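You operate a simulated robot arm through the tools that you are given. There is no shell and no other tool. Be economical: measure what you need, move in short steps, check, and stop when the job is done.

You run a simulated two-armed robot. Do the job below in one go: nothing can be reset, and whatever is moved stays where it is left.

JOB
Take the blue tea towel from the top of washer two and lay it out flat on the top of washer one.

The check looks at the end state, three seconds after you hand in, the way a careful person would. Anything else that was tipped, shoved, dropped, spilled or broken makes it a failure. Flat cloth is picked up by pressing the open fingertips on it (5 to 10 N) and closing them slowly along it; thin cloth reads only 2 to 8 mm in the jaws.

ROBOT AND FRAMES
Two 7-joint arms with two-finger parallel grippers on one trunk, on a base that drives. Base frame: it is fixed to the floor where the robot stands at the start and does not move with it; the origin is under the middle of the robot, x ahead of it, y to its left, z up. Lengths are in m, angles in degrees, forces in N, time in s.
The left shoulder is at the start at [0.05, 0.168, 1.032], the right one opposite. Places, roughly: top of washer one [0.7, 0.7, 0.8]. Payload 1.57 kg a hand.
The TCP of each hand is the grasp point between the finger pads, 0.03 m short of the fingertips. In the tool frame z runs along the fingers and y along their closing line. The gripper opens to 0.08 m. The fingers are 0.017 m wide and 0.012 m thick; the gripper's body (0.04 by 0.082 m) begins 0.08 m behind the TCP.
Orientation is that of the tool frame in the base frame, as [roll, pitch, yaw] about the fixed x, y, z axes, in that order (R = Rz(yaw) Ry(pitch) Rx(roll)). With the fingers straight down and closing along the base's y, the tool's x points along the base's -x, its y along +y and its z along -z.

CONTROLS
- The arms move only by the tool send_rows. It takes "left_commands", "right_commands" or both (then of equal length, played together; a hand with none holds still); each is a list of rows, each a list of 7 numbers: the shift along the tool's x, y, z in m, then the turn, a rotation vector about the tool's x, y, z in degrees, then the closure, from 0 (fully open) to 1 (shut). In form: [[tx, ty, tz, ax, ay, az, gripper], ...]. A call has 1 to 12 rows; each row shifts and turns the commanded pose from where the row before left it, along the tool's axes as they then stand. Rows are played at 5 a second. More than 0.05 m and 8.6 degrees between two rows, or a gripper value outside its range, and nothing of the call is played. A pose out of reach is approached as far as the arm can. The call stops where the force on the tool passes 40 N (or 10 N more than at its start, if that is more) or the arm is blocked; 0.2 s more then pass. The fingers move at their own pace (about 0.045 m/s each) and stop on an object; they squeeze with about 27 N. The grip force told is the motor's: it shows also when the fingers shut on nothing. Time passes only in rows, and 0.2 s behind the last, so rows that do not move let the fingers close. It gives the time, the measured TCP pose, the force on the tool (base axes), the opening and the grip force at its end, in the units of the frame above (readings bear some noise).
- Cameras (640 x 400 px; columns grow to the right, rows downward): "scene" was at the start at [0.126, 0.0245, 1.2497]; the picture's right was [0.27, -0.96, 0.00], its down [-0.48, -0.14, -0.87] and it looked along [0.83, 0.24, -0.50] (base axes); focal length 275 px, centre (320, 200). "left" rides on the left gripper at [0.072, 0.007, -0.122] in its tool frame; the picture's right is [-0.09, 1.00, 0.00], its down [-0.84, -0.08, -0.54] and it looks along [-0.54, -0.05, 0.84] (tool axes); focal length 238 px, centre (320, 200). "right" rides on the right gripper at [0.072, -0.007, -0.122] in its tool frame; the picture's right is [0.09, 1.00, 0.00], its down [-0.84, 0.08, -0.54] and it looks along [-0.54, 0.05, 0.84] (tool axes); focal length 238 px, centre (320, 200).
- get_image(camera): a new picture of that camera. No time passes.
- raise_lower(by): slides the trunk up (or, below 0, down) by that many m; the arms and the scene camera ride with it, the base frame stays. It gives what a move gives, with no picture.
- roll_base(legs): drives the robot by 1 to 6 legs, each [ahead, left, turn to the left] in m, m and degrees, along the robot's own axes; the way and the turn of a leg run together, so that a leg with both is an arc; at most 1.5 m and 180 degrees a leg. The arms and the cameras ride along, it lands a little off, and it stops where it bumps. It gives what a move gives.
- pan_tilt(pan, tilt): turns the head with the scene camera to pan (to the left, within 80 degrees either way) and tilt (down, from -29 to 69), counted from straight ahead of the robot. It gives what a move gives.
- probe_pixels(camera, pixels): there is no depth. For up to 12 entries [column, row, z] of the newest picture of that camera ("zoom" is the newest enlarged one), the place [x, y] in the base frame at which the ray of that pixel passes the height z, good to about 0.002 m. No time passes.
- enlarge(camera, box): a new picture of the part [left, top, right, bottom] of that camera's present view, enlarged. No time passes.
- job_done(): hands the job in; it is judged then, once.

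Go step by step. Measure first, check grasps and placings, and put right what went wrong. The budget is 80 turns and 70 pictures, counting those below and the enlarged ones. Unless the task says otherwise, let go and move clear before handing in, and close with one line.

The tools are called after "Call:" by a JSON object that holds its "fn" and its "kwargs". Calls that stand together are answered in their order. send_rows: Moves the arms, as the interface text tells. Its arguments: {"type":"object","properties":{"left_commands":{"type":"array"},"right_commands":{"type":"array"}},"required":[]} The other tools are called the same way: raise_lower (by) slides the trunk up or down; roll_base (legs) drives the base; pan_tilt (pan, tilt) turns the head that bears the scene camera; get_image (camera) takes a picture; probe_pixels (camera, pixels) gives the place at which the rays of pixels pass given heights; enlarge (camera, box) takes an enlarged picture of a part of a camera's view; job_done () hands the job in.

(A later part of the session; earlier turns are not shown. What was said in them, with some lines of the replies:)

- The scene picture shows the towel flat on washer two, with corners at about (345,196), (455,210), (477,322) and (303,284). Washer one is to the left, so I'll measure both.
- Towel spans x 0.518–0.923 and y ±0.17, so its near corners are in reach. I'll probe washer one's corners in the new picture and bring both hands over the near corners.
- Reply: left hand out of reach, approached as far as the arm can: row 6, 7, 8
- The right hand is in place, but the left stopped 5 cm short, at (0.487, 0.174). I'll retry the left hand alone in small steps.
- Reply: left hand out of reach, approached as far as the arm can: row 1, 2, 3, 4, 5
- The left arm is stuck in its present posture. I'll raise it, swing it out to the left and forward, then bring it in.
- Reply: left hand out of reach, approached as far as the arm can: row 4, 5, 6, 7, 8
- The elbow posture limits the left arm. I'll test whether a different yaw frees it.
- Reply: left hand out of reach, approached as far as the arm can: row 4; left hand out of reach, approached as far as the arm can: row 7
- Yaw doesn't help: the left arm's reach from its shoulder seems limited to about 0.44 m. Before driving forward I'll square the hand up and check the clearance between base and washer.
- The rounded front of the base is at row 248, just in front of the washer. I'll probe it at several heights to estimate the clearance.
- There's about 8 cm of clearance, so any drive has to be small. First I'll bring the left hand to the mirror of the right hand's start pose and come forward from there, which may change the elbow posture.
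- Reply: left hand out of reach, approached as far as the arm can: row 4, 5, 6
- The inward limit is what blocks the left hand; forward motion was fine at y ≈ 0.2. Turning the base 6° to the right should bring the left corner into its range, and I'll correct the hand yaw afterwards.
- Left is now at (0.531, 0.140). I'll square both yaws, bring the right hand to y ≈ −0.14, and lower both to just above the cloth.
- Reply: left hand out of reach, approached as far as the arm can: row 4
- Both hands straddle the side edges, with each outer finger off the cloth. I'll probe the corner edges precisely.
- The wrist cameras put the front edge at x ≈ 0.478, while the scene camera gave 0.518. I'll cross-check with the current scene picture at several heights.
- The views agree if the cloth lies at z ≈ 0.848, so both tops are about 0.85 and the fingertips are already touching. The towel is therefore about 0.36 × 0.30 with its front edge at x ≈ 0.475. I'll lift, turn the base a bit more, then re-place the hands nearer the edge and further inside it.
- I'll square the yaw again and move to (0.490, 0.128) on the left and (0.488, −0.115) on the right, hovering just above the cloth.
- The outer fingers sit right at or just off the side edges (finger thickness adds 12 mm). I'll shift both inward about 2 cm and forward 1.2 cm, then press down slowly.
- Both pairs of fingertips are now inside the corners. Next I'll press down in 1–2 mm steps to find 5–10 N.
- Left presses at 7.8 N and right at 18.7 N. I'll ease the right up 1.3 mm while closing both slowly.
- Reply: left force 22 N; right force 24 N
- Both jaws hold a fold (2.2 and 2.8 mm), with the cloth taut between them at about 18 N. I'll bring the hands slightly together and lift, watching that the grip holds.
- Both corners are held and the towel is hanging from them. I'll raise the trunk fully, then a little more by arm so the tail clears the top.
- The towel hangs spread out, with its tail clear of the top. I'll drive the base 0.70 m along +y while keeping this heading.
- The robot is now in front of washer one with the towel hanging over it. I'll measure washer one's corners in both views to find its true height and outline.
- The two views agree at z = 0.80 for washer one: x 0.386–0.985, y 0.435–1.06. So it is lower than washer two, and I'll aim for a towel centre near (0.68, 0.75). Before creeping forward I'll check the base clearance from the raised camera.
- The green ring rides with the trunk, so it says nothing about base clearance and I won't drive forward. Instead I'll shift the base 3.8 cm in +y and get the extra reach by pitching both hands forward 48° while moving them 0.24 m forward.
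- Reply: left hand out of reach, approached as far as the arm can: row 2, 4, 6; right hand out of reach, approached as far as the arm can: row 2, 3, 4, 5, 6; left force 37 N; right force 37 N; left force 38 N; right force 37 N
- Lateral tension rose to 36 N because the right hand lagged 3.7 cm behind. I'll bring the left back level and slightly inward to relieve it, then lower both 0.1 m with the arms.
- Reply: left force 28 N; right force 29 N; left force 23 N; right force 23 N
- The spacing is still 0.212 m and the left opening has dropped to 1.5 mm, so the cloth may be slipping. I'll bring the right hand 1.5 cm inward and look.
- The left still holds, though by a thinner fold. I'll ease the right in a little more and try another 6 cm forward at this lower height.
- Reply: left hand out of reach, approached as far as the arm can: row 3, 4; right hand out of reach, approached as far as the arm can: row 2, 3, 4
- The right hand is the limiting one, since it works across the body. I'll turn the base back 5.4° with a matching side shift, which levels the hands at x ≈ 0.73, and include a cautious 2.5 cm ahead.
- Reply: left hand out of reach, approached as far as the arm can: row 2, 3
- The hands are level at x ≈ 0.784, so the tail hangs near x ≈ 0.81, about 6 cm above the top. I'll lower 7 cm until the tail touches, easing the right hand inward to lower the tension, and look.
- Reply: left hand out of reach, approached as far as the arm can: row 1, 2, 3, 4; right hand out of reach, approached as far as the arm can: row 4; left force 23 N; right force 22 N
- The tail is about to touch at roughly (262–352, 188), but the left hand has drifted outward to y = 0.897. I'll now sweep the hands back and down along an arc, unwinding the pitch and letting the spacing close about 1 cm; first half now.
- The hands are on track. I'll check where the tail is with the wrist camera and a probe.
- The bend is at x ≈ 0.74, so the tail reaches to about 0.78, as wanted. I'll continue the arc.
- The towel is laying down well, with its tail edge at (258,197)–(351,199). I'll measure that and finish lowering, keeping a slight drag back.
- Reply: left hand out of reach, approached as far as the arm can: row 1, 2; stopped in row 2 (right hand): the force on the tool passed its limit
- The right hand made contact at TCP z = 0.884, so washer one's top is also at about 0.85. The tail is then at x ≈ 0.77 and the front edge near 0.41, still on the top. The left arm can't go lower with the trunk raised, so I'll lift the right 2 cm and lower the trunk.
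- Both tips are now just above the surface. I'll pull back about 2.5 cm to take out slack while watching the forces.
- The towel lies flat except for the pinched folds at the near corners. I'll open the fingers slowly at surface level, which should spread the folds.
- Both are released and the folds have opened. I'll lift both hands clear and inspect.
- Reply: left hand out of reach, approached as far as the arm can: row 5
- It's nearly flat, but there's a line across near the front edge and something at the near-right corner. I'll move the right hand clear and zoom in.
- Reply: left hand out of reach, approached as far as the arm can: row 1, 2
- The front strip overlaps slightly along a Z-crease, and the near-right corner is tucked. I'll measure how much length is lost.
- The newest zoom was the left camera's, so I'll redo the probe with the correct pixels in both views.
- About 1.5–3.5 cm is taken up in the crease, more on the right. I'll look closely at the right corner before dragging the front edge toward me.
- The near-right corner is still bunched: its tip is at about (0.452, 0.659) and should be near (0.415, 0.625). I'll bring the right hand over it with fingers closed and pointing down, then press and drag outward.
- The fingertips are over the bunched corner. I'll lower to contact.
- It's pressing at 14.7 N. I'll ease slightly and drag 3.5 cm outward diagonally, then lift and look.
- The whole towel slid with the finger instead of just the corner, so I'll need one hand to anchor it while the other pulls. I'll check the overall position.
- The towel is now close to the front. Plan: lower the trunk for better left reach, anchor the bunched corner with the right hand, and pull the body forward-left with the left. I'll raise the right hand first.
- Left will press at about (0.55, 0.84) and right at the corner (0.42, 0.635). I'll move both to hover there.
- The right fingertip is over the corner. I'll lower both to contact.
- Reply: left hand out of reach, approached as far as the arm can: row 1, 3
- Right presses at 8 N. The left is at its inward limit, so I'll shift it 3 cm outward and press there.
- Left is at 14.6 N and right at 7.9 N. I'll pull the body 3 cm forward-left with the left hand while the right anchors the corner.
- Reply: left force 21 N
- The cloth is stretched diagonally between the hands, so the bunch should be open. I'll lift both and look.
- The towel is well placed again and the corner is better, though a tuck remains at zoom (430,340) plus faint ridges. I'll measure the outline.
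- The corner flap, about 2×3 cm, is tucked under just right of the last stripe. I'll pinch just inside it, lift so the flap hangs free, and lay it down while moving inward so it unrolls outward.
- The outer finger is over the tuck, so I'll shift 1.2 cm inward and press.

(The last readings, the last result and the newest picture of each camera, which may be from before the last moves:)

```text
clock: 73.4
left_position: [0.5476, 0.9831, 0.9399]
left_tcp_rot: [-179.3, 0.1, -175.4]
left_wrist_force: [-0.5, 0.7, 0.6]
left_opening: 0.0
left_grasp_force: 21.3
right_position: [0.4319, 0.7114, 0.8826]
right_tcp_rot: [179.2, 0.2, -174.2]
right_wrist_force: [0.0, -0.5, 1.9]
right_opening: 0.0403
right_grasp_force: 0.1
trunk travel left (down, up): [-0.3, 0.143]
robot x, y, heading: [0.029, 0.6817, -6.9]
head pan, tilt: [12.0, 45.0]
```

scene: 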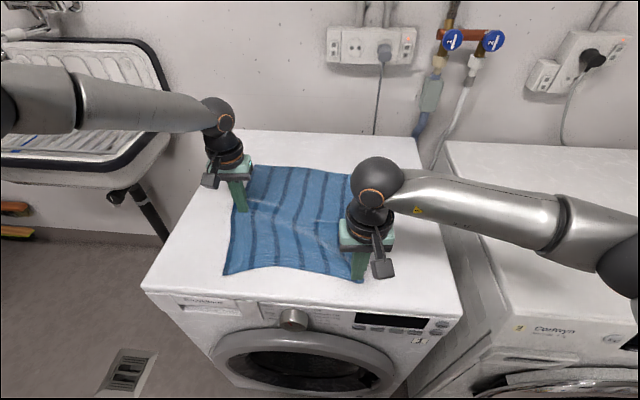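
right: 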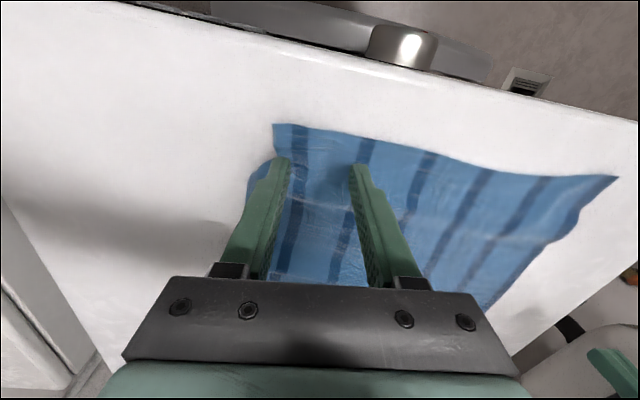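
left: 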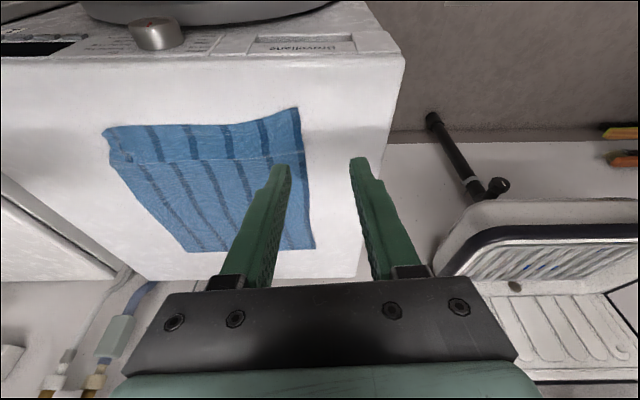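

Only 1.9 N; I'll press about 1 mm more and close slowly.

Call:
{"fn": "send_rows", "kwargs": {"right_commands": [[0, 0, 0.001, 0, 0, 0, 0.5], [0, 0, 0.0003, 0, 0, 0, 0.56], [0, 0, 0, 0, 0, 0, 0.62], [0, 0, 0, 0, 0, 0, 0.68], [0, 0, 0, 0, 0, 0, 0.74], [0, 0, 0, 0, 0, 0, 0.8], [0, 0, 0, 0, 0, 0, 0.86], [0, 0, 0, 0, 0, 0, 0.92], [0, 0, 0, 0, 0, 0, 1], [0, 0, 0, 0, 0, 0, 1]]}}

Call:
{"fn": "get_image", "kwargs": {"camera": "right"}}

```text
clock: 75.6
left_position: [0.5464, 0.981, 0.9419]
left_tcp_rot: [-179.3, 0.3, -175.5]
left_wrist_force: [-1.2, -0.5, 0.4]
left_opening: 0.0
left_grasp_force: 21.4
right_position: [0.4315, 0.7106, 0.8818]
right_tcp_rot: [179.1, 0.2, -174.2]
right_wrist_force: [0.0, -3.0, 16.3]
right_opening: 0.0
right_grasp_force: 21.2
trunk travel left (down, up): [-0.3, 0.143]
robot x, y, heading: [0.0301, 0.681, -6.8]
head pan, tilt: [12.0, 45.0]
```

```text
16 pictures are left
```

right: 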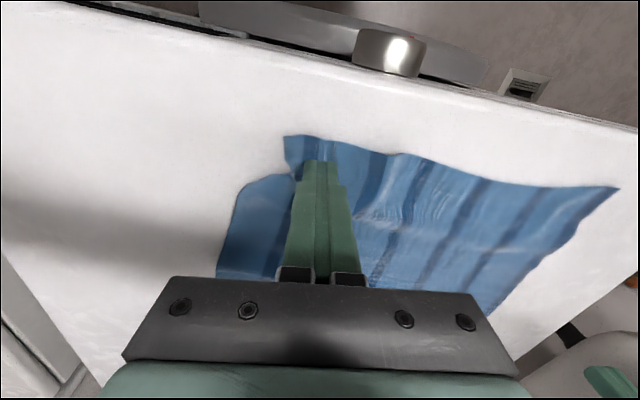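

The jaws closed on nothing (opening 0), so the press was too light at the start. I'll lift slightly, reopen wider and press harder.

Call:
{"fn": "send_rows", "kwargs": {"right_commands": [[0, 0, -0.012, 0, 0, 0, 1], [0, 0, 0, 0, 0, 0, 0.35], [0, 0, 0, 0, 0, 0, 0.35], [0, 0, 0, 0, 0, 0, 0.35], [0, 0, 0.01, 0, 0, 0, 0.35], [0, 0, 0.0025, 0, 0, 0, 0.35], [0, 0, 0, 0, 0, 0, 0.35]]}}

```text
clock: 77.2
left_position: [0.5471, 0.9812, 0.9414]
left_tcp_rot: [-179.2, 0.2, -175.4]
left_wrist_force: [0.1, -0.2, -1.0]
left_opening: 0.0002
left_grasp_force: 21.8
right_position: [0.4316, 0.7136, 0.8836]
right_tcp_rot: [179.2, 0.3, -174.2]
right_wrist_force: [-1.0, -0.1, 17.4]
right_opening: 0.052
right_grasp_force: 0.0
trunk travel left (down, up): [-0.3, 0.143]
robot x, y, heading: [0.0326, 0.6815, -6.8]
head pan, tilt: [12.0, 45.0]
```

It's pressing at 17 N now; I'll close slowly.

Call:
{"fn": "send_rows", "kwargs": {"right_commands": [[0, 0, 0, 0, 0, 0, 0.42], [0, 0, 0, 0, 0, 0, 0.48], [0, 0, 0, 0, 0, 0, 0.54], [0, 0, 0, 0, 0, 0, 0.6], [0, 0, 0, 0, 0, 0, 0.66], [0, 0, 0, 0, 0, 0, 0.72], [0, 0, 0, 0, 0, 0, 0.78], [0, 0, 0, 0, 0, 0, 0.84], [0, 0, 0, 0, 0, 0, 0.9], [0, 0, 0, 0, 0, 0, 1], [0, 0, 0, 0, 0, 0, 1]]}}

Call:
{"fn": "get_image", "kwargs": {"camera": "right"}}

```text
clock: 79.6
left_position: [0.5458, 0.9818, 0.9422]
left_tcp_rot: [-179.3, 0.2, -175.5]
left_wrist_force: [-0.1, 0.2, -1.3]
left_opening: 0.0
left_grasp_force: 21.2
right_position: [0.4303, 0.7117, 0.8825]
right_tcp_rot: [179.1, 0.2, -174.2]
right_wrist_force: [-0.2, -4.9, 25.5]
right_opening: 0.0022
right_grasp_force: 23.4
trunk travel left (down, up): [-0.3, 0.143]
robot x, y, heading: [0.0314, 0.6803, -7.0]
head pan, tilt: [12.0, 45.0]
```

```text
15 pictures are left
```

right: 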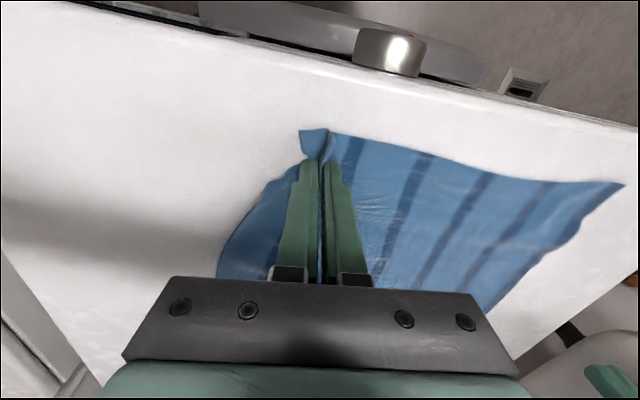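

It's gripped now (2.2 mm). I'll lift 7 cm and look at the flap.

Call:
{"fn": "send_rows", "kwargs": {"right_commands": [[0, 0, -0.02, 0, 0, 0, 1], [-0.005, 0, -0.025, 0, 0, 0, 1], [-0.005, 0, -0.025, 0, 0, 0, 1], [0, 0, 0, 0, 0, 0, 1], [0, 0, 0, 0, 0, 0, 1]]}}

Call:
{"fn": "enlarge", "kwargs": {"camera": "scene", "box": [190, 140, 410, 290]}}

Call:
{"fn": "get_image", "kwargs": {"camera": "right"}}

```text
clock: 80.8
left_position: [0.5476, 0.9827, 0.9416]
left_tcp_rot: [-179.3, 0.2, -175.5]
left_wrist_force: [-0.3, -0.5, 0.8]
left_opening: 0.0
left_grasp_force: 21.5
right_position: [0.4423, 0.7101, 0.9526]
right_tcp_rot: [179.1, 0.1, -174.2]
right_wrist_force: [-0.6, -0.3, 0.6]
right_opening: 0.0023
right_grasp_force: 24.0
trunk travel left (down, up): [-0.3, 0.143]
robot x, y, heading: [0.031, 0.6804, -7.2]
head pan, tilt: [12.0, 45.0]
```

```text
2.67 times, centred on (300, 215) of scene
```

zoom: 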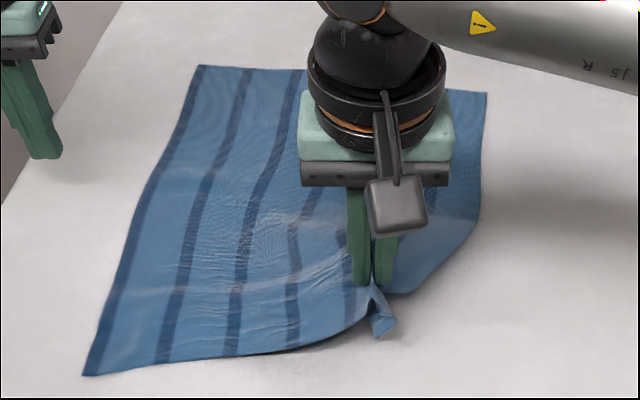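

```text
13 pictures are left
```

right: 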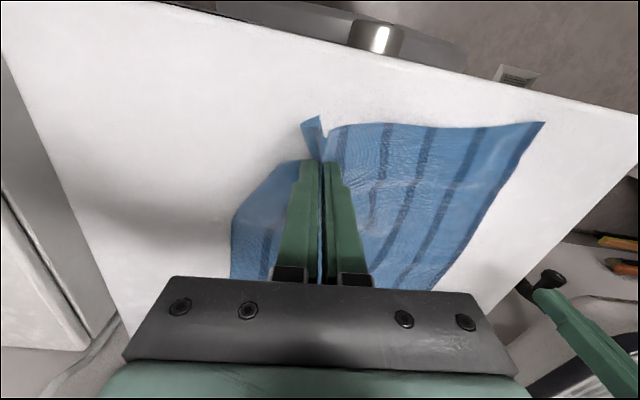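

The corner now hangs free as a small triangle. I'll move outward, lower, bring the hand in over the last stretch so the flap lays outward, then open slowly.

Call:
{"fn": "send_rows", "kwargs": {"right_commands": [[0.005, -0.02, 0, 0, 0, 0, 1], [0.005, -0.02, 0, 0, 0, 0, 1], [0.004, -0.02, 0, 0, 0, 0, 1], [0, 0, 0.02, 0, 0, 0, 1], [0, 0, 0.018, 0, 0, 0, 1], [-0.002, 0.008, 0.012, 0, 0, 0, 1], [-0.002, 0.008, 0.012, 0, 0, 0, 1], [-0.001, 0.004, 0.005, 0, 0, 0, 1], [0, 0, 0, 0, 0, 0, 1]]}}

Call:
{"fn": "get_image", "kwargs": {"camera": "right"}}

```text
clock: 82.8
left_position: [0.5465, 0.9822, 0.941]
left_tcp_rot: [-179.1, 0.1, -175.4]
left_wrist_force: [0.2, -0.3, 0.3]
left_opening: 0.0003
left_grasp_force: 21.5
right_position: [0.437, 0.672, 0.8842]
right_tcp_rot: [179.1, 0.1, -174.2]
right_wrist_force: [-0.6, -0.4, 1.0]
right_opening: 0.002
right_grasp_force: 24.0
trunk travel left (down, up): [-0.3, 0.143]
robot x, y, heading: [0.0292, 0.6805, -6.7]
head pan, tilt: [12.0, 45.0]
```

```text
12 pictures are left
```

right: 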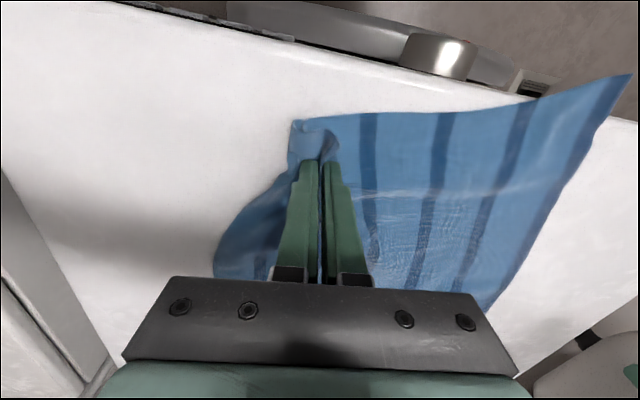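

The flap now lies outward. I'll open slowly and lift clear.

Call:
{"fn": "send_rows", "kwargs": {"right_commands": [[0, 0, 0, 0, 0, 0, 0.92], [0, 0, 0, 0, 0, 0, 0.84], [0, 0, 0, 0, 0, 0, 0.76], [0, 0, 0, 0, 0, 0, 0.68], [0, 0, 0, 0, 0, 0, 0.6], [0, 0, 0, 0, 0, 0, 0.5], [0, 0, -0.01, 0, 0, 0, 0.5], [0, 0, -0.03, 0, 0, 0, 0.5], [0, -0.035, -0.03, 0, 0, 0, 0.5], [0, -0.045, 0, 0, 0, 0, 0.5], [0, -0.045, 0, 0, 0, 0, 0.5]]}}

Call:
{"fn": "enlarge", "kwargs": {"camera": "scene", "box": [190, 140, 420, 300]}}

```text
clock: 85.2
left_position: [0.5472, 0.9816, 0.9413]
left_tcp_rot: [-179.2, 0.1, -175.5]
left_wrist_force: [0.9, -0.5, 0.4]
left_opening: 0.0001
left_grasp_force: 21.0
right_position: [0.4489, 0.5455, 0.9497]
right_tcp_rot: [179.1, 0.2, -174.2]
right_wrist_force: [-0.3, 0.3, -0.6]
right_opening: 0.0402
right_grasp_force: 0.0
trunk travel left (down, up): [-0.3, 0.143]
robot x, y, heading: [0.03, 0.6816, -7.1]
head pan, tilt: [12.0, 45.0]
```

```text
2.50 times, centred on (305, 220) of scene
```

zoom: 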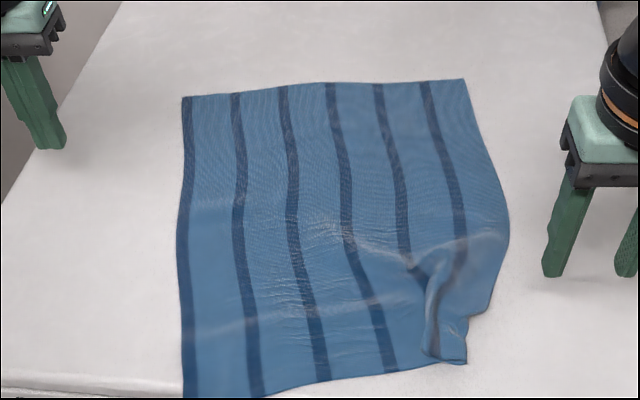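

A pleat has formed along the last stripe at zoom (430,310), and the left front corner has come close to the front edge. I'll measure.

Call:
{"fn": "probe_pixels", "kwargs": {"camera": "zoom", "pixels": [[182, 97, 0.85], [464, 80, 0.85], [508, 225, 0.85], [485, 312, 0.85], [467, 362, 0.85], [425, 350, 0.85], [183, 398, 0.85], [395, 372, 0.85], [440, 265, 0.85], [177, 230, 0.85], [15, 374, 0.85], [270, 394, 0.85]]}}

Call:
{"fn": "get_image", "kwargs": {"camera": "scene"}}

```text
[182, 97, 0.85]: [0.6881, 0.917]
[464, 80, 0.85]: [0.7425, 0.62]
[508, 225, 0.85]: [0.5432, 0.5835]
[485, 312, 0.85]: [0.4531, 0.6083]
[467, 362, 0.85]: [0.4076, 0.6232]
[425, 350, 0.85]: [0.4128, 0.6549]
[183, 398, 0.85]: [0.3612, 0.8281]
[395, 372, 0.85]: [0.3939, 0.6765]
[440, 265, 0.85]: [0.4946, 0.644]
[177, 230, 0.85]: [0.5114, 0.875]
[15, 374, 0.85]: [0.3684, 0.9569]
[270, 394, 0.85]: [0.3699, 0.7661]
```

```text
10 pictures are left
```

scene: 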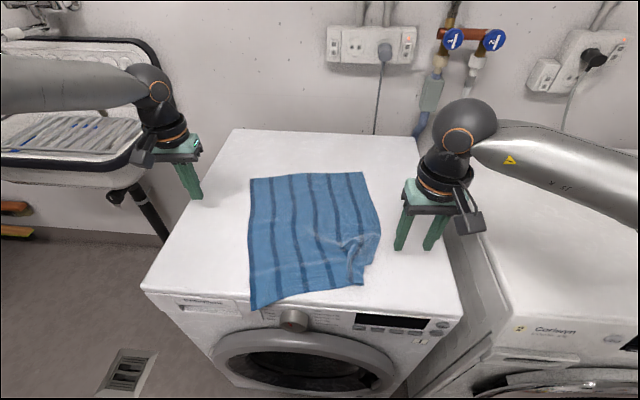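

The towel has rotated about 10° clockwise, its front edge is bunched, and the left front corner is slightly over the front edge. I'll shift the base 8 cm right for better left reach, then press both front corners and pull them apart while moving the left one forward.

Call:
{"fn": "roll_base", "kwargs": {"legs": [[0.0097, -0.0794, 0]]}}

```text
clock: 86.2
left_position: [0.546, 0.9017, 0.9412]
left_tcp_rot: [-179.3, 0.1, -175.4]
left_wrist_force: [-0.7, 0.5, -0.2]
left_opening: 0.0003
left_grasp_force: 21.7
right_position: [0.4498, 0.4669, 0.9497]
right_tcp_rot: [179.2, 0.0, -174.1]
right_wrist_force: [-0.2, -0.1, 0.0]
right_opening: 0.0398
right_grasp_force: 0.1
trunk travel left (down, up): [-0.3, 0.143]
robot x, y, heading: [0.0267, 0.6025, -7.0]
head pan, tilt: [12.0, 45.0]
```

Now both hands go over the front corners: left (0.43, 0.815), right (0.447, 0.628), fingers closed, then down to light contact.

Call:
{"fn": "send_rows", "kwargs": {"left_commands": [[0.0306, -0.0194, 0, 0, 0, 0, 1], [0.0306, -0.0194, 0, 0, 0, 0, 1], [0.0306, -0.0194, 0, 0, 0, 0, 1], [0.0306, -0.0194, 0, 0, 0, 0, 1], [0, 0, 0.04, 0, 0, 0, 1], [0, 0, 0.015, 0, 0, 0, 1], [0, 0, 0.004, 0, 0, 0, 1], [0, 0, 0, 0, 0, 0, 1]], "right_commands": [[-0.0034, 0.0401, 0, 0, 0, 0, 1], [-0.0034, 0.0401, 0, 0, 0, 0, 1], [-0.0034, 0.0401, 0, 0, 0, 0, 1], [-0.0034, 0.0401, 0, 0, 0, 0, 1], [0, 0, 0.045, 0, 0, 0, 1], [0, 0, 0.018, 0, 0, 0, 1], [0, 0, 0.004, 0, 0, 0, 1], [0, 0, 0, 0, 0, 0, 1]]}}

Call:
{"fn": "enlarge", "kwargs": {"camera": "scene", "box": [190, 160, 420, 320]}}

```text
clock: 88.0
left_position: [0.4319, 0.815, 0.8828]
left_tcp_rot: [-179.2, 0.2, -175.4]
left_wrist_force: [0.3, 0.0, -0.1]
left_opening: 0.0
left_grasp_force: 21.5
right_position: [0.447, 0.6278, 0.8841]
right_tcp_rot: [179.2, 0.0, -174.1]
right_wrist_force: [0.4, 1.5, -0.2]
right_opening: 0.0
right_grasp_force: 20.6
trunk travel left (down, up): [-0.3, 0.143]
robot x, y, heading: [0.0271, 0.6068, -6.6]
head pan, tilt: [12.0, 45.0]
```

```text
2.50 times, centred on (305, 240) of scene
```

zoom: 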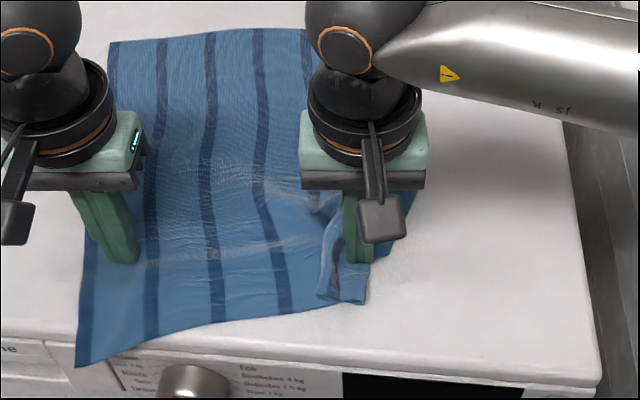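

Positions look right: left near the second stripe, right on the flap outside the pleat. I'll press and pull apart, with the left also going forward to bring the overhanging corner back.

Call:
{"fn": "send_rows", "kwargs": {"left_commands": [[0, 0, 0.0015, 0, 0, 0, 1], [0, 0, 0.0008, 0, 0, 0, 1], [-0.0087, 0.0043, 0, 0, 0, 0, 1], [-0.0087, 0.0043, 0, 0, 0, 0, 1], [-0.0087, 0.0043, 0, 0, 0, 0, 1], [-0.0087, 0.0043, 0, 0, 0, 0, 1], [-0.0087, 0.0043, 0, 0, 0, 0, 1], [-0.0087, 0.0043, 0, 0, 0, 0, 1], [0, 0, 0, 0, 0, 0, 1]], "right_commands": [[0, 0, 0.002, 0, 0, 0, 1], [0, 0, 0.001, 0, 0, 0, 1], [-0.0027, -0.0062, 0, 0, 0, 0, 1], [-0.0027, -0.0062, 0, 0, 0, 0, 1], [-0.0027, -0.0062, 0, 0, 0, 0, 1], [-0.0027, -0.0062, 0, 0, 0, 0, 1], [-0.0027, -0.0062, 0, 0, 0, 0, 1], [-0.0027, -0.0062, 0, 0, 0, 0, 1], [0, 0, 0, 0, 0, 0, 1]]}}

Call:
{"fn": "enlarge", "kwargs": {"camera": "scene", "box": [190, 160, 420, 320]}}

```text
clock: 90.0
left_position: [0.4798, 0.846, 0.8801]
left_tcp_rot: [-179.3, 0.3, -175.4]
left_wrist_force: [-0.9, -2.5, 8.3]
left_opening: 0.0
left_grasp_force: 21.2
right_position: [0.467, 0.5944, 0.8826]
right_tcp_rot: [179.0, 0.3, -174.0]
right_wrist_force: [-1.3, 4.2, 14.5]
right_opening: 0.0
right_grasp_force: 21.3
trunk travel left (down, up): [-0.3, 0.143]
robot x, y, heading: [0.0295, 0.602, -6.8]
head pan, tilt: [12.0, 45.0]
```

```text
2.50 times, centred on (305, 240) of scene
```

zoom: 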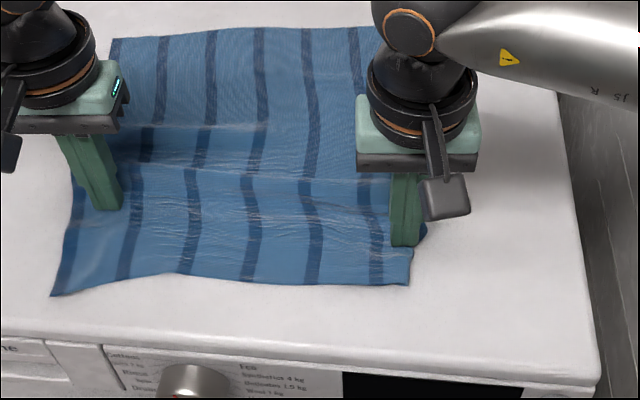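

That worked well: the pleat is gone and the front edge is straight and back on the top. With both still pressing, I'll pull 2.5 cm toward me and slightly apart to take out the cross ridges.

Call:
{"fn": "send_rows", "kwargs": {"left_commands": [[0.006, 0.001, 0, 0, 0, 0, 1], [0.006, 0.001, 0, 0, 0, 0, 1], [0.006, 0.001, 0, 0, 0, 0, 1], [0.006, 0.001, 0, 0, 0, 0, 1], [0, 0, 0, 0, 0, 0, 1], [0, 0, -0.01, 0, 0, 0, 1], [0, 0, -0.04, 0, 0, 0, 1], [0, 0.04, -0.02, 0, 0, 0, 1], [0, 0.045, 0, 0, 0, 0, 1], [0, 0.045, 0, 0, 0, 0, 1]], "right_commands": [[0.006, -0.002, 0, 0, 0, 0, 1], [0.006, -0.002, 0, 0, 0, 0, 1], [0.006, -0.002, 0, 0, 0, 0, 1], [0.006, -0.002, 0, 0, 0, 0, 1], [0, 0, 0, 0, 0, 0, 1], [0, 0, -0.01, 0, 0, 0, 1], [0, 0, -0.04, 0, 0, 0, 1], [0, -0.04, -0.02, 0, 0, 0, 1], [0, -0.045, 0, 0, 0, 0, 1], [0, -0.045, 0, 0, 0, 0, 1]]}}

Call:
{"fn": "enlarge", "kwargs": {"camera": "scene", "box": [190, 160, 420, 320]}}

```text
clock: 92.2
left_position: [0.4463, 0.9788, 0.9473]
left_tcp_rot: [-179.2, 0.1, -175.5]
left_wrist_force: [-0.5, -0.5, -0.3]
left_opening: 0.0001
left_grasp_force: 20.8
right_position: [0.4562, 0.4547, 0.9481]
right_tcp_rot: [179.2, 0.0, -174.0]
right_wrist_force: [-0.5, -1.0, -0.5]
right_opening: 0.0
right_grasp_force: 21.3
trunk travel left (down, up): [-0.3, 0.143]
robot x, y, heading: [0.0261, 0.6018, -6.9]
head pan, tilt: [12.0, 45.0]
```

```text
2.50 times, centred on (305, 240) of scene
```

zoom: 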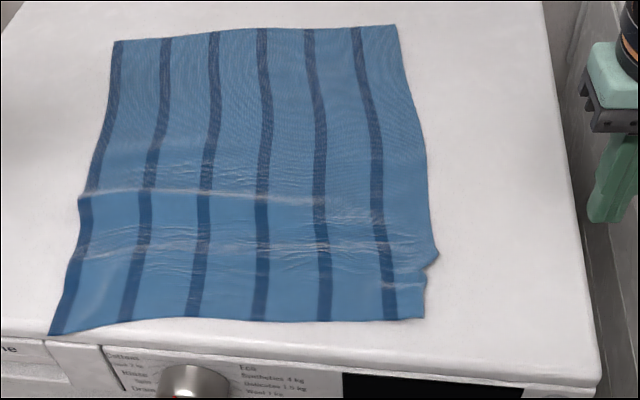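

Nearly flat now, with only faint ridges and a tiny tuck at zoom (430,265). I'll measure the outline against the top.

Call:
{"fn": "probe_pixels", "kwargs": {"camera": "zoom", "pixels": [[115, 41, 0.85], [396, 25, 0.85], [50, 335, 0.85], [424, 318, 0.85], [438, 258, 0.85], [422, 270, 0.85], [427, 150, 0.85], [78, 198, 0.85], [250, 320, 0.85], [100, 342, 0.85], [580, 380, 0.85]]}}

```text
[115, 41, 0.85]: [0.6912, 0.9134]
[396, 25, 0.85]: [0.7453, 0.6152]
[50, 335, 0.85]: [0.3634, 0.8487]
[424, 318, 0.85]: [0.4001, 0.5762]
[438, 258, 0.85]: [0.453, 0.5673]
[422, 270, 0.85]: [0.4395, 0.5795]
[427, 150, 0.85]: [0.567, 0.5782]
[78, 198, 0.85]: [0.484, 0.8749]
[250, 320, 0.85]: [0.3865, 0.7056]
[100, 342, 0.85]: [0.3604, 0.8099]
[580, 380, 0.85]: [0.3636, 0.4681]
```

The outline is 0.33–0.35 × 0.28–0.30, rotated about 9°, with the front-left corner right at the front edge. Pulling from the back will move it in, square it and stretch it, so I'll bring both hands, pitched forward for reach, above the back half.

Call:
{"fn": "send_rows", "kwargs": {"left_commands": [[-0.0218, -0.0191, 0, 0, 0, 0, 1], [-0.0218, -0.0191, 0, 0, 0, 0, 1], [-0.0218, -0.0191, 0, 0, 0, 0, 1], [-0.0218, -0.0191, 0, 0, 0, 0, 1], [-0.0218, -0.0191, 0, 0, 0, 0, 1], [-0.0218, -0.0191, 0, 0, 0, 0, 1], [0, 0, 0, 0, -7, 0, 1], [0, 0, 0, 0, -7, 0, 1], [0, 0, 0, 0, -7, 0, 1], [0, 0, 0, 0, -7, 0, 1], [0, 0, 0, 0, -7, 0, 1], [0, 0, 0, 0, 0, 0, 1]], "right_commands": [[-0.0303, 0.027, 0, 0, 0, 0, 1], [-0.0303, 0.027, 0, 0, 0, 0, 1], [-0.0303, 0.027, 0, 0, 0, 0, 1], [-0.0303, 0.027, 0, 0, 0, 0, 1], [-0.0303, 0.027, 0, 0, 0, 0, 1], [-0.0303, 0.027, 0, 0, 0, 0, 1], [0, 0, 0, 0, -7, 0, 1], [0, 0, 0, 0, -7, 0, 1], [0, 0, 0, 0, -7, 0, 1], [0, 0, 0, 0, -7, 0, 1], [0, 0, 0, 0, -7, 0, 1], [0, 0, 0, 0, 0, 0, 1]]}}

```text
clock: 94.8
left_position: [0.5849, 0.8756, 0.9506]
left_tcp_rot: [-179.0, 35.2, -174.8]
left_wrist_force: [-0.9, 0.4, -0.2]
left_opening: 0.0
left_grasp_force: 21.4
right_position: [0.5831, 0.5978, 0.953]
right_tcp_rot: [178.9, 35.3, -174.6]
right_wrist_force: [0.0, -0.2, 0.6]
right_opening: 0.0002
right_grasp_force: 21.7
right hand out of reach, approached as far as the arm can: row 5, 6
trunk travel left (down, up): [-0.3, 0.143]
robot x, y, heading: [0.0306, 0.604, -6.6]
head pan, tilt: [12.0, 45.0]
```

The right reached (0.583, 0.598), which is a bit short. I'll nudge it forward and lower both to just above the cloth.

Call:
{"fn": "send_rows", "kwargs": {"left_commands": [[0.0122, 0, 0.0174, 0, 0, 0, 1], [0.0122, 0, 0.0174, 0, 0, 0, 1], [0.0122, 0, 0.0174, 0, 0, 0, 1], [0, 0, 0, 0, 0, 0, 1]], "right_commands": [[0.0025, 0.0087, 0.0247, 0, 0, 0, 1], [0.0025, 0.0087, 0.0247, 0, 0, 0, 1], [0.0025, 0.0087, 0.0247, 0, 0, 0, 1], [0, 0, 0, 0, 0, 0, 1]]}}

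```text
clock: 95.8
left_position: [0.5865, 0.8736, 0.8862]
left_tcp_rot: [-179.1, 35.2, -174.8]
left_wrist_force: [0.0, -0.6, -0.6]
left_opening: 0.0
left_grasp_force: 21.4
right_position: [0.6185, 0.63, 0.888]
right_tcp_rot: [178.9, 35.1, -174.6]
right_wrist_force: [0.7, -1.3, -0.2]
right_opening: 0.0
right_grasp_force: 21.0
trunk travel left (down, up): [-0.3, 0.143]
robot x, y, heading: [0.0304, 0.6035, -6.9]
head pan, tilt: [12.0, 45.0]
```

Now the contact press in small steps.

Call:
{"fn": "send_rows", "kwargs": {"left_commands": [[0.0012, 0, 0.0016, 0, 0, 0, 1], [0.0012, 0, 0.0016, 0, 0, 0, 1], [0.0006, 0, 0.0008, 0, 0, 0, 1], [0, 0, 0, 0, 0, 0, 1]], "right_commands": [[0.0012, 0, 0.0016, 0, 0, 0, 1], [0.0012, 0, 0.0016, 0, 0, 0, 1], [0.0012, 0, 0.0016, 0, 0, 0, 1], [0, 0, 0, 0, 0, 0, 1]]}}

```text
clock: 96.8
left_position: [0.5867, 0.8739, 0.8821]
left_tcp_rot: [-179.0, 35.1, -174.7]
left_wrist_force: [0.3, 0.4, 0.7]
left_opening: 0.0
left_grasp_force: 21.3
right_position: [0.6173, 0.6297, 0.8817]
right_tcp_rot: [179.0, 35.1, -174.7]
right_wrist_force: [0.1, 0.7, -0.1]
right_opening: 0.0002
right_grasp_force: 21.3
trunk travel left (down, up): [-0.3, 0.143]
robot x, y, heading: [0.0303, 0.6038, -6.5]
head pan, tilt: [12.0, 45.0]
```

Call:
{"fn": "send_rows", "kwargs": {"left_commands": [[0.0012, 0, 0.0016, 0, 0, 0, 1], [0.0006, 0, 0.0008, 0, 0, 0, 1], [0.0006, 0, 0.0008, 0, 0, 0, 1], [0, 0, 0, 0, 0, 0, 1]], "right_commands": [[0.0012, 0, 0.0016, 0, 0, 0, 1], [0.0006, 0, 0.0008, 0, 0, 0, 1], [0.0006, 0, 0.0008, 0, 0, 0, 1], [0, 0, 0, 0, 0, 0, 1]]}}

```text
clock: 97.8
left_position: [0.5861, 0.8733, 0.8808]
left_tcp_rot: [-179.0, 35.5, -174.8]
left_wrist_force: [1.5, -0.6, 13.7]
left_opening: 0.0001
left_grasp_force: 21.1
right_position: [0.6172, 0.6295, 0.8812]
right_tcp_rot: [178.9, 35.4, -174.7]
right_wrist_force: [1.5, 1.0, 11.4]
right_opening: 0.0003
right_grasp_force: 21.0
trunk travel left (down, up): [-0.3, 0.143]
robot x, y, heading: [0.0304, 0.6028, -6.7]
head pan, tilt: [12.0, 45.0]
```

Left is at 13.7 N and right at 11.4 N. I'll drag the back forward: left 8.5 cm, right 4.5 cm, to square and shift the towel.

Call:
{"fn": "send_rows", "kwargs": {"left_commands": [[-0.0116, 0.0007, 0.0081, 0, 0, 0, 1], [-0.0116, 0.0007, 0.0081, 0, 0, 0, 1], [-0.0116, 0.0007, 0.0081, 0, 0, 0, 1], [-0.0116, 0.0007, 0.0081, 0, 0, 0, 1], [-0.0116, 0.0007, 0.0081, 0, 0, 0, 1], [-0.0116, 0.0007, 0.0081, 0, 0, 0, 1], [0, 0, 0, 0, 0, 0, 1]], "right_commands": [[-0.0061, -0.0007, 0.0043, 0, 0, 0, 1], [-0.0061, -0.0007, 0.0043, 0, 0, 0, 1], [-0.0061, -0.0007, 0.0043, 0, 0, 0, 1], [-0.0061, -0.0007, 0.0043, 0, 0, 0, 1], [-0.0061, -0.0007, 0.0043, 0, 0, 0, 1], [-0.0061, -0.0007, 0.0043, 0, 0, 0, 1], [0, 0, 0, 0, 0, 0, 1]]}}

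Call:
{"fn": "enlarge", "kwargs": {"camera": "scene", "box": [190, 130, 420, 320]}}

```text
clock: 99.5
left_position: [0.6699, 0.8846, 0.8809]
left_tcp_rot: [-179.0, 35.5, -174.8]
left_wrist_force: [-3.1, -3.8, 16.7]
left_opening: 0.0002
left_grasp_force: 20.8
right_position: [0.6592, 0.6313, 0.8807]
right_tcp_rot: [178.8, 35.5, -174.7]
right_wrist_force: [-1.1, 3.2, 14.8]
right_opening: 0.0
right_grasp_force: 21.3
trunk travel left (down, up): [-0.3, 0.143]
robot x, y, heading: [0.03, 0.6008, -6.9]
head pan, tilt: [12.0, 45.0]
```

```text
2.11 times, centred on (305, 225) of scene
```

zoom: 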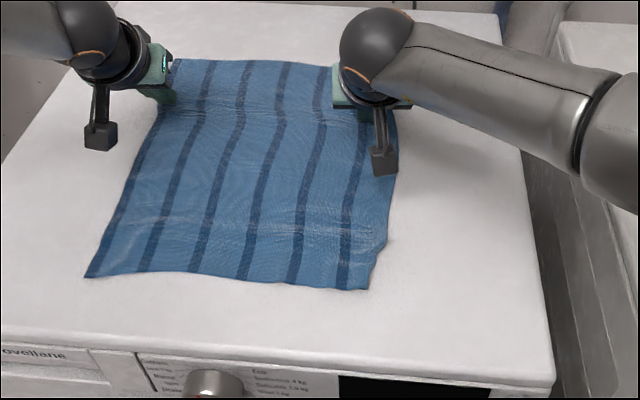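

Excellent: it's flat, square and well inside the top. I'll lift straight up and retreat.

Call:
{"fn": "send_rows", "kwargs": {"left_commands": [[-0.006, 0, -0.008, 0, 0, 0, 1], [-0.0172, 0, -0.0246, 0, 0, 0, 1], [-0.0172, 0, -0.0246, 0, 0, 0, 1], [0, 0.03, -0.035, 0, 0, 0, 1], [0, 0.03, -0.035, 0, 0, 0, 1], [0, 0.03, -0.035, 0, 0, 0, 1], [0.03, 0.02, -0.02, 0, 0, 0, 1]], "right_commands": [[-0.006, 0, -0.008, 0, 0, 0, 1], [-0.0172, 0, -0.0246, 0, 0, 0, 1], [-0.0172, 0, -0.0246, 0, 0, 0, 1], [0, -0.03, -0.035, 0, 0, 0, 1], [0, -0.03, -0.035, 0, 0, 0, 1], [0, -0.03, -0.035, 0, 0, 0, 1], [0.03, -0.02, -0.02, 0, 0, 0, 1]]}}

Call:
{"fn": "enlarge", "kwargs": {"camera": "scene", "box": [190, 130, 420, 320]}}

```text
clock: 101.0
left_position: [0.5637, 0.9901, 1.0317]
left_tcp_rot: [-179.1, 35.1, -174.9]
left_wrist_force: [-0.1, -0.2, -0.5]
left_opening: 0.0
left_grasp_force: 21.8
right_position: [0.5749, 0.509, 1.0299]
right_tcp_rot: [179.0, 35.1, -174.7]
right_wrist_force: [-0.2, -1.0, 0.1]
right_opening: 0.0001
right_grasp_force: 21.1
trunk travel left (down, up): [-0.3, 0.143]
robot x, y, heading: [0.0287, 0.6042, -7.0]
head pan, tilt: [12.0, 45.0]
```

```text
2.11 times, centred on (305, 225) of scene
```

zoom: 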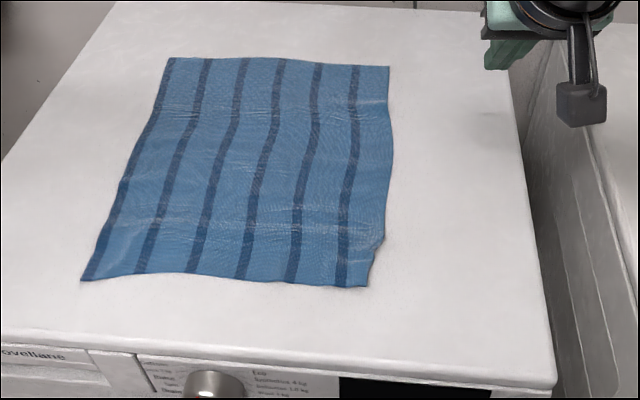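

The towel is flat on washer one with only a tiny nick at the near-right edge. I'll check its dimensions.

Call:
{"fn": "probe_pixels", "kwargs": {"camera": "zoom", "pixels": [[169, 58, 0.85], [389, 67, 0.85], [81, 280, 0.85], [366, 287, 0.85], [383, 232, 0.85], [371, 262, 0.85], [240, 279, 0.85]]}}

Call:
{"fn": "enlarge", "kwargs": {"camera": "scene", "box": [290, 215, 354, 255]}}

```text
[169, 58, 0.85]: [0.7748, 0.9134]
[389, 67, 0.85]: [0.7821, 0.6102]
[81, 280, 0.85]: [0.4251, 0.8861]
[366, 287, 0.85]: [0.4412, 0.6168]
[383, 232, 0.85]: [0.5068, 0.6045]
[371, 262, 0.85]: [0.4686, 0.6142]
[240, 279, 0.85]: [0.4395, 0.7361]
```

```text
10.00 times, centred on (322, 235) of scene
```

zoom: 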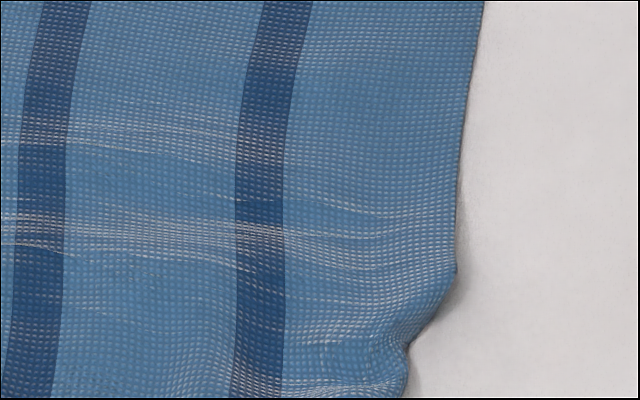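

The towel covers x 0.425–0.78 and y 0.61–0.91, about 0.35 × 0.29 m, so it's fully on washer one's top and square, with only faint wrinkles. Both hands are empty and well clear, so I'm handing in.

Call:
{"fn": "job_done", "kwargs": {}}

```text
The job is handed in.
```

The blue tea towel is laid out flat on top of washer one, with faint wrinkles and a tuck of about 1 cm left at its near-right corner; both hands are clear and I saw nothing else disturbed.
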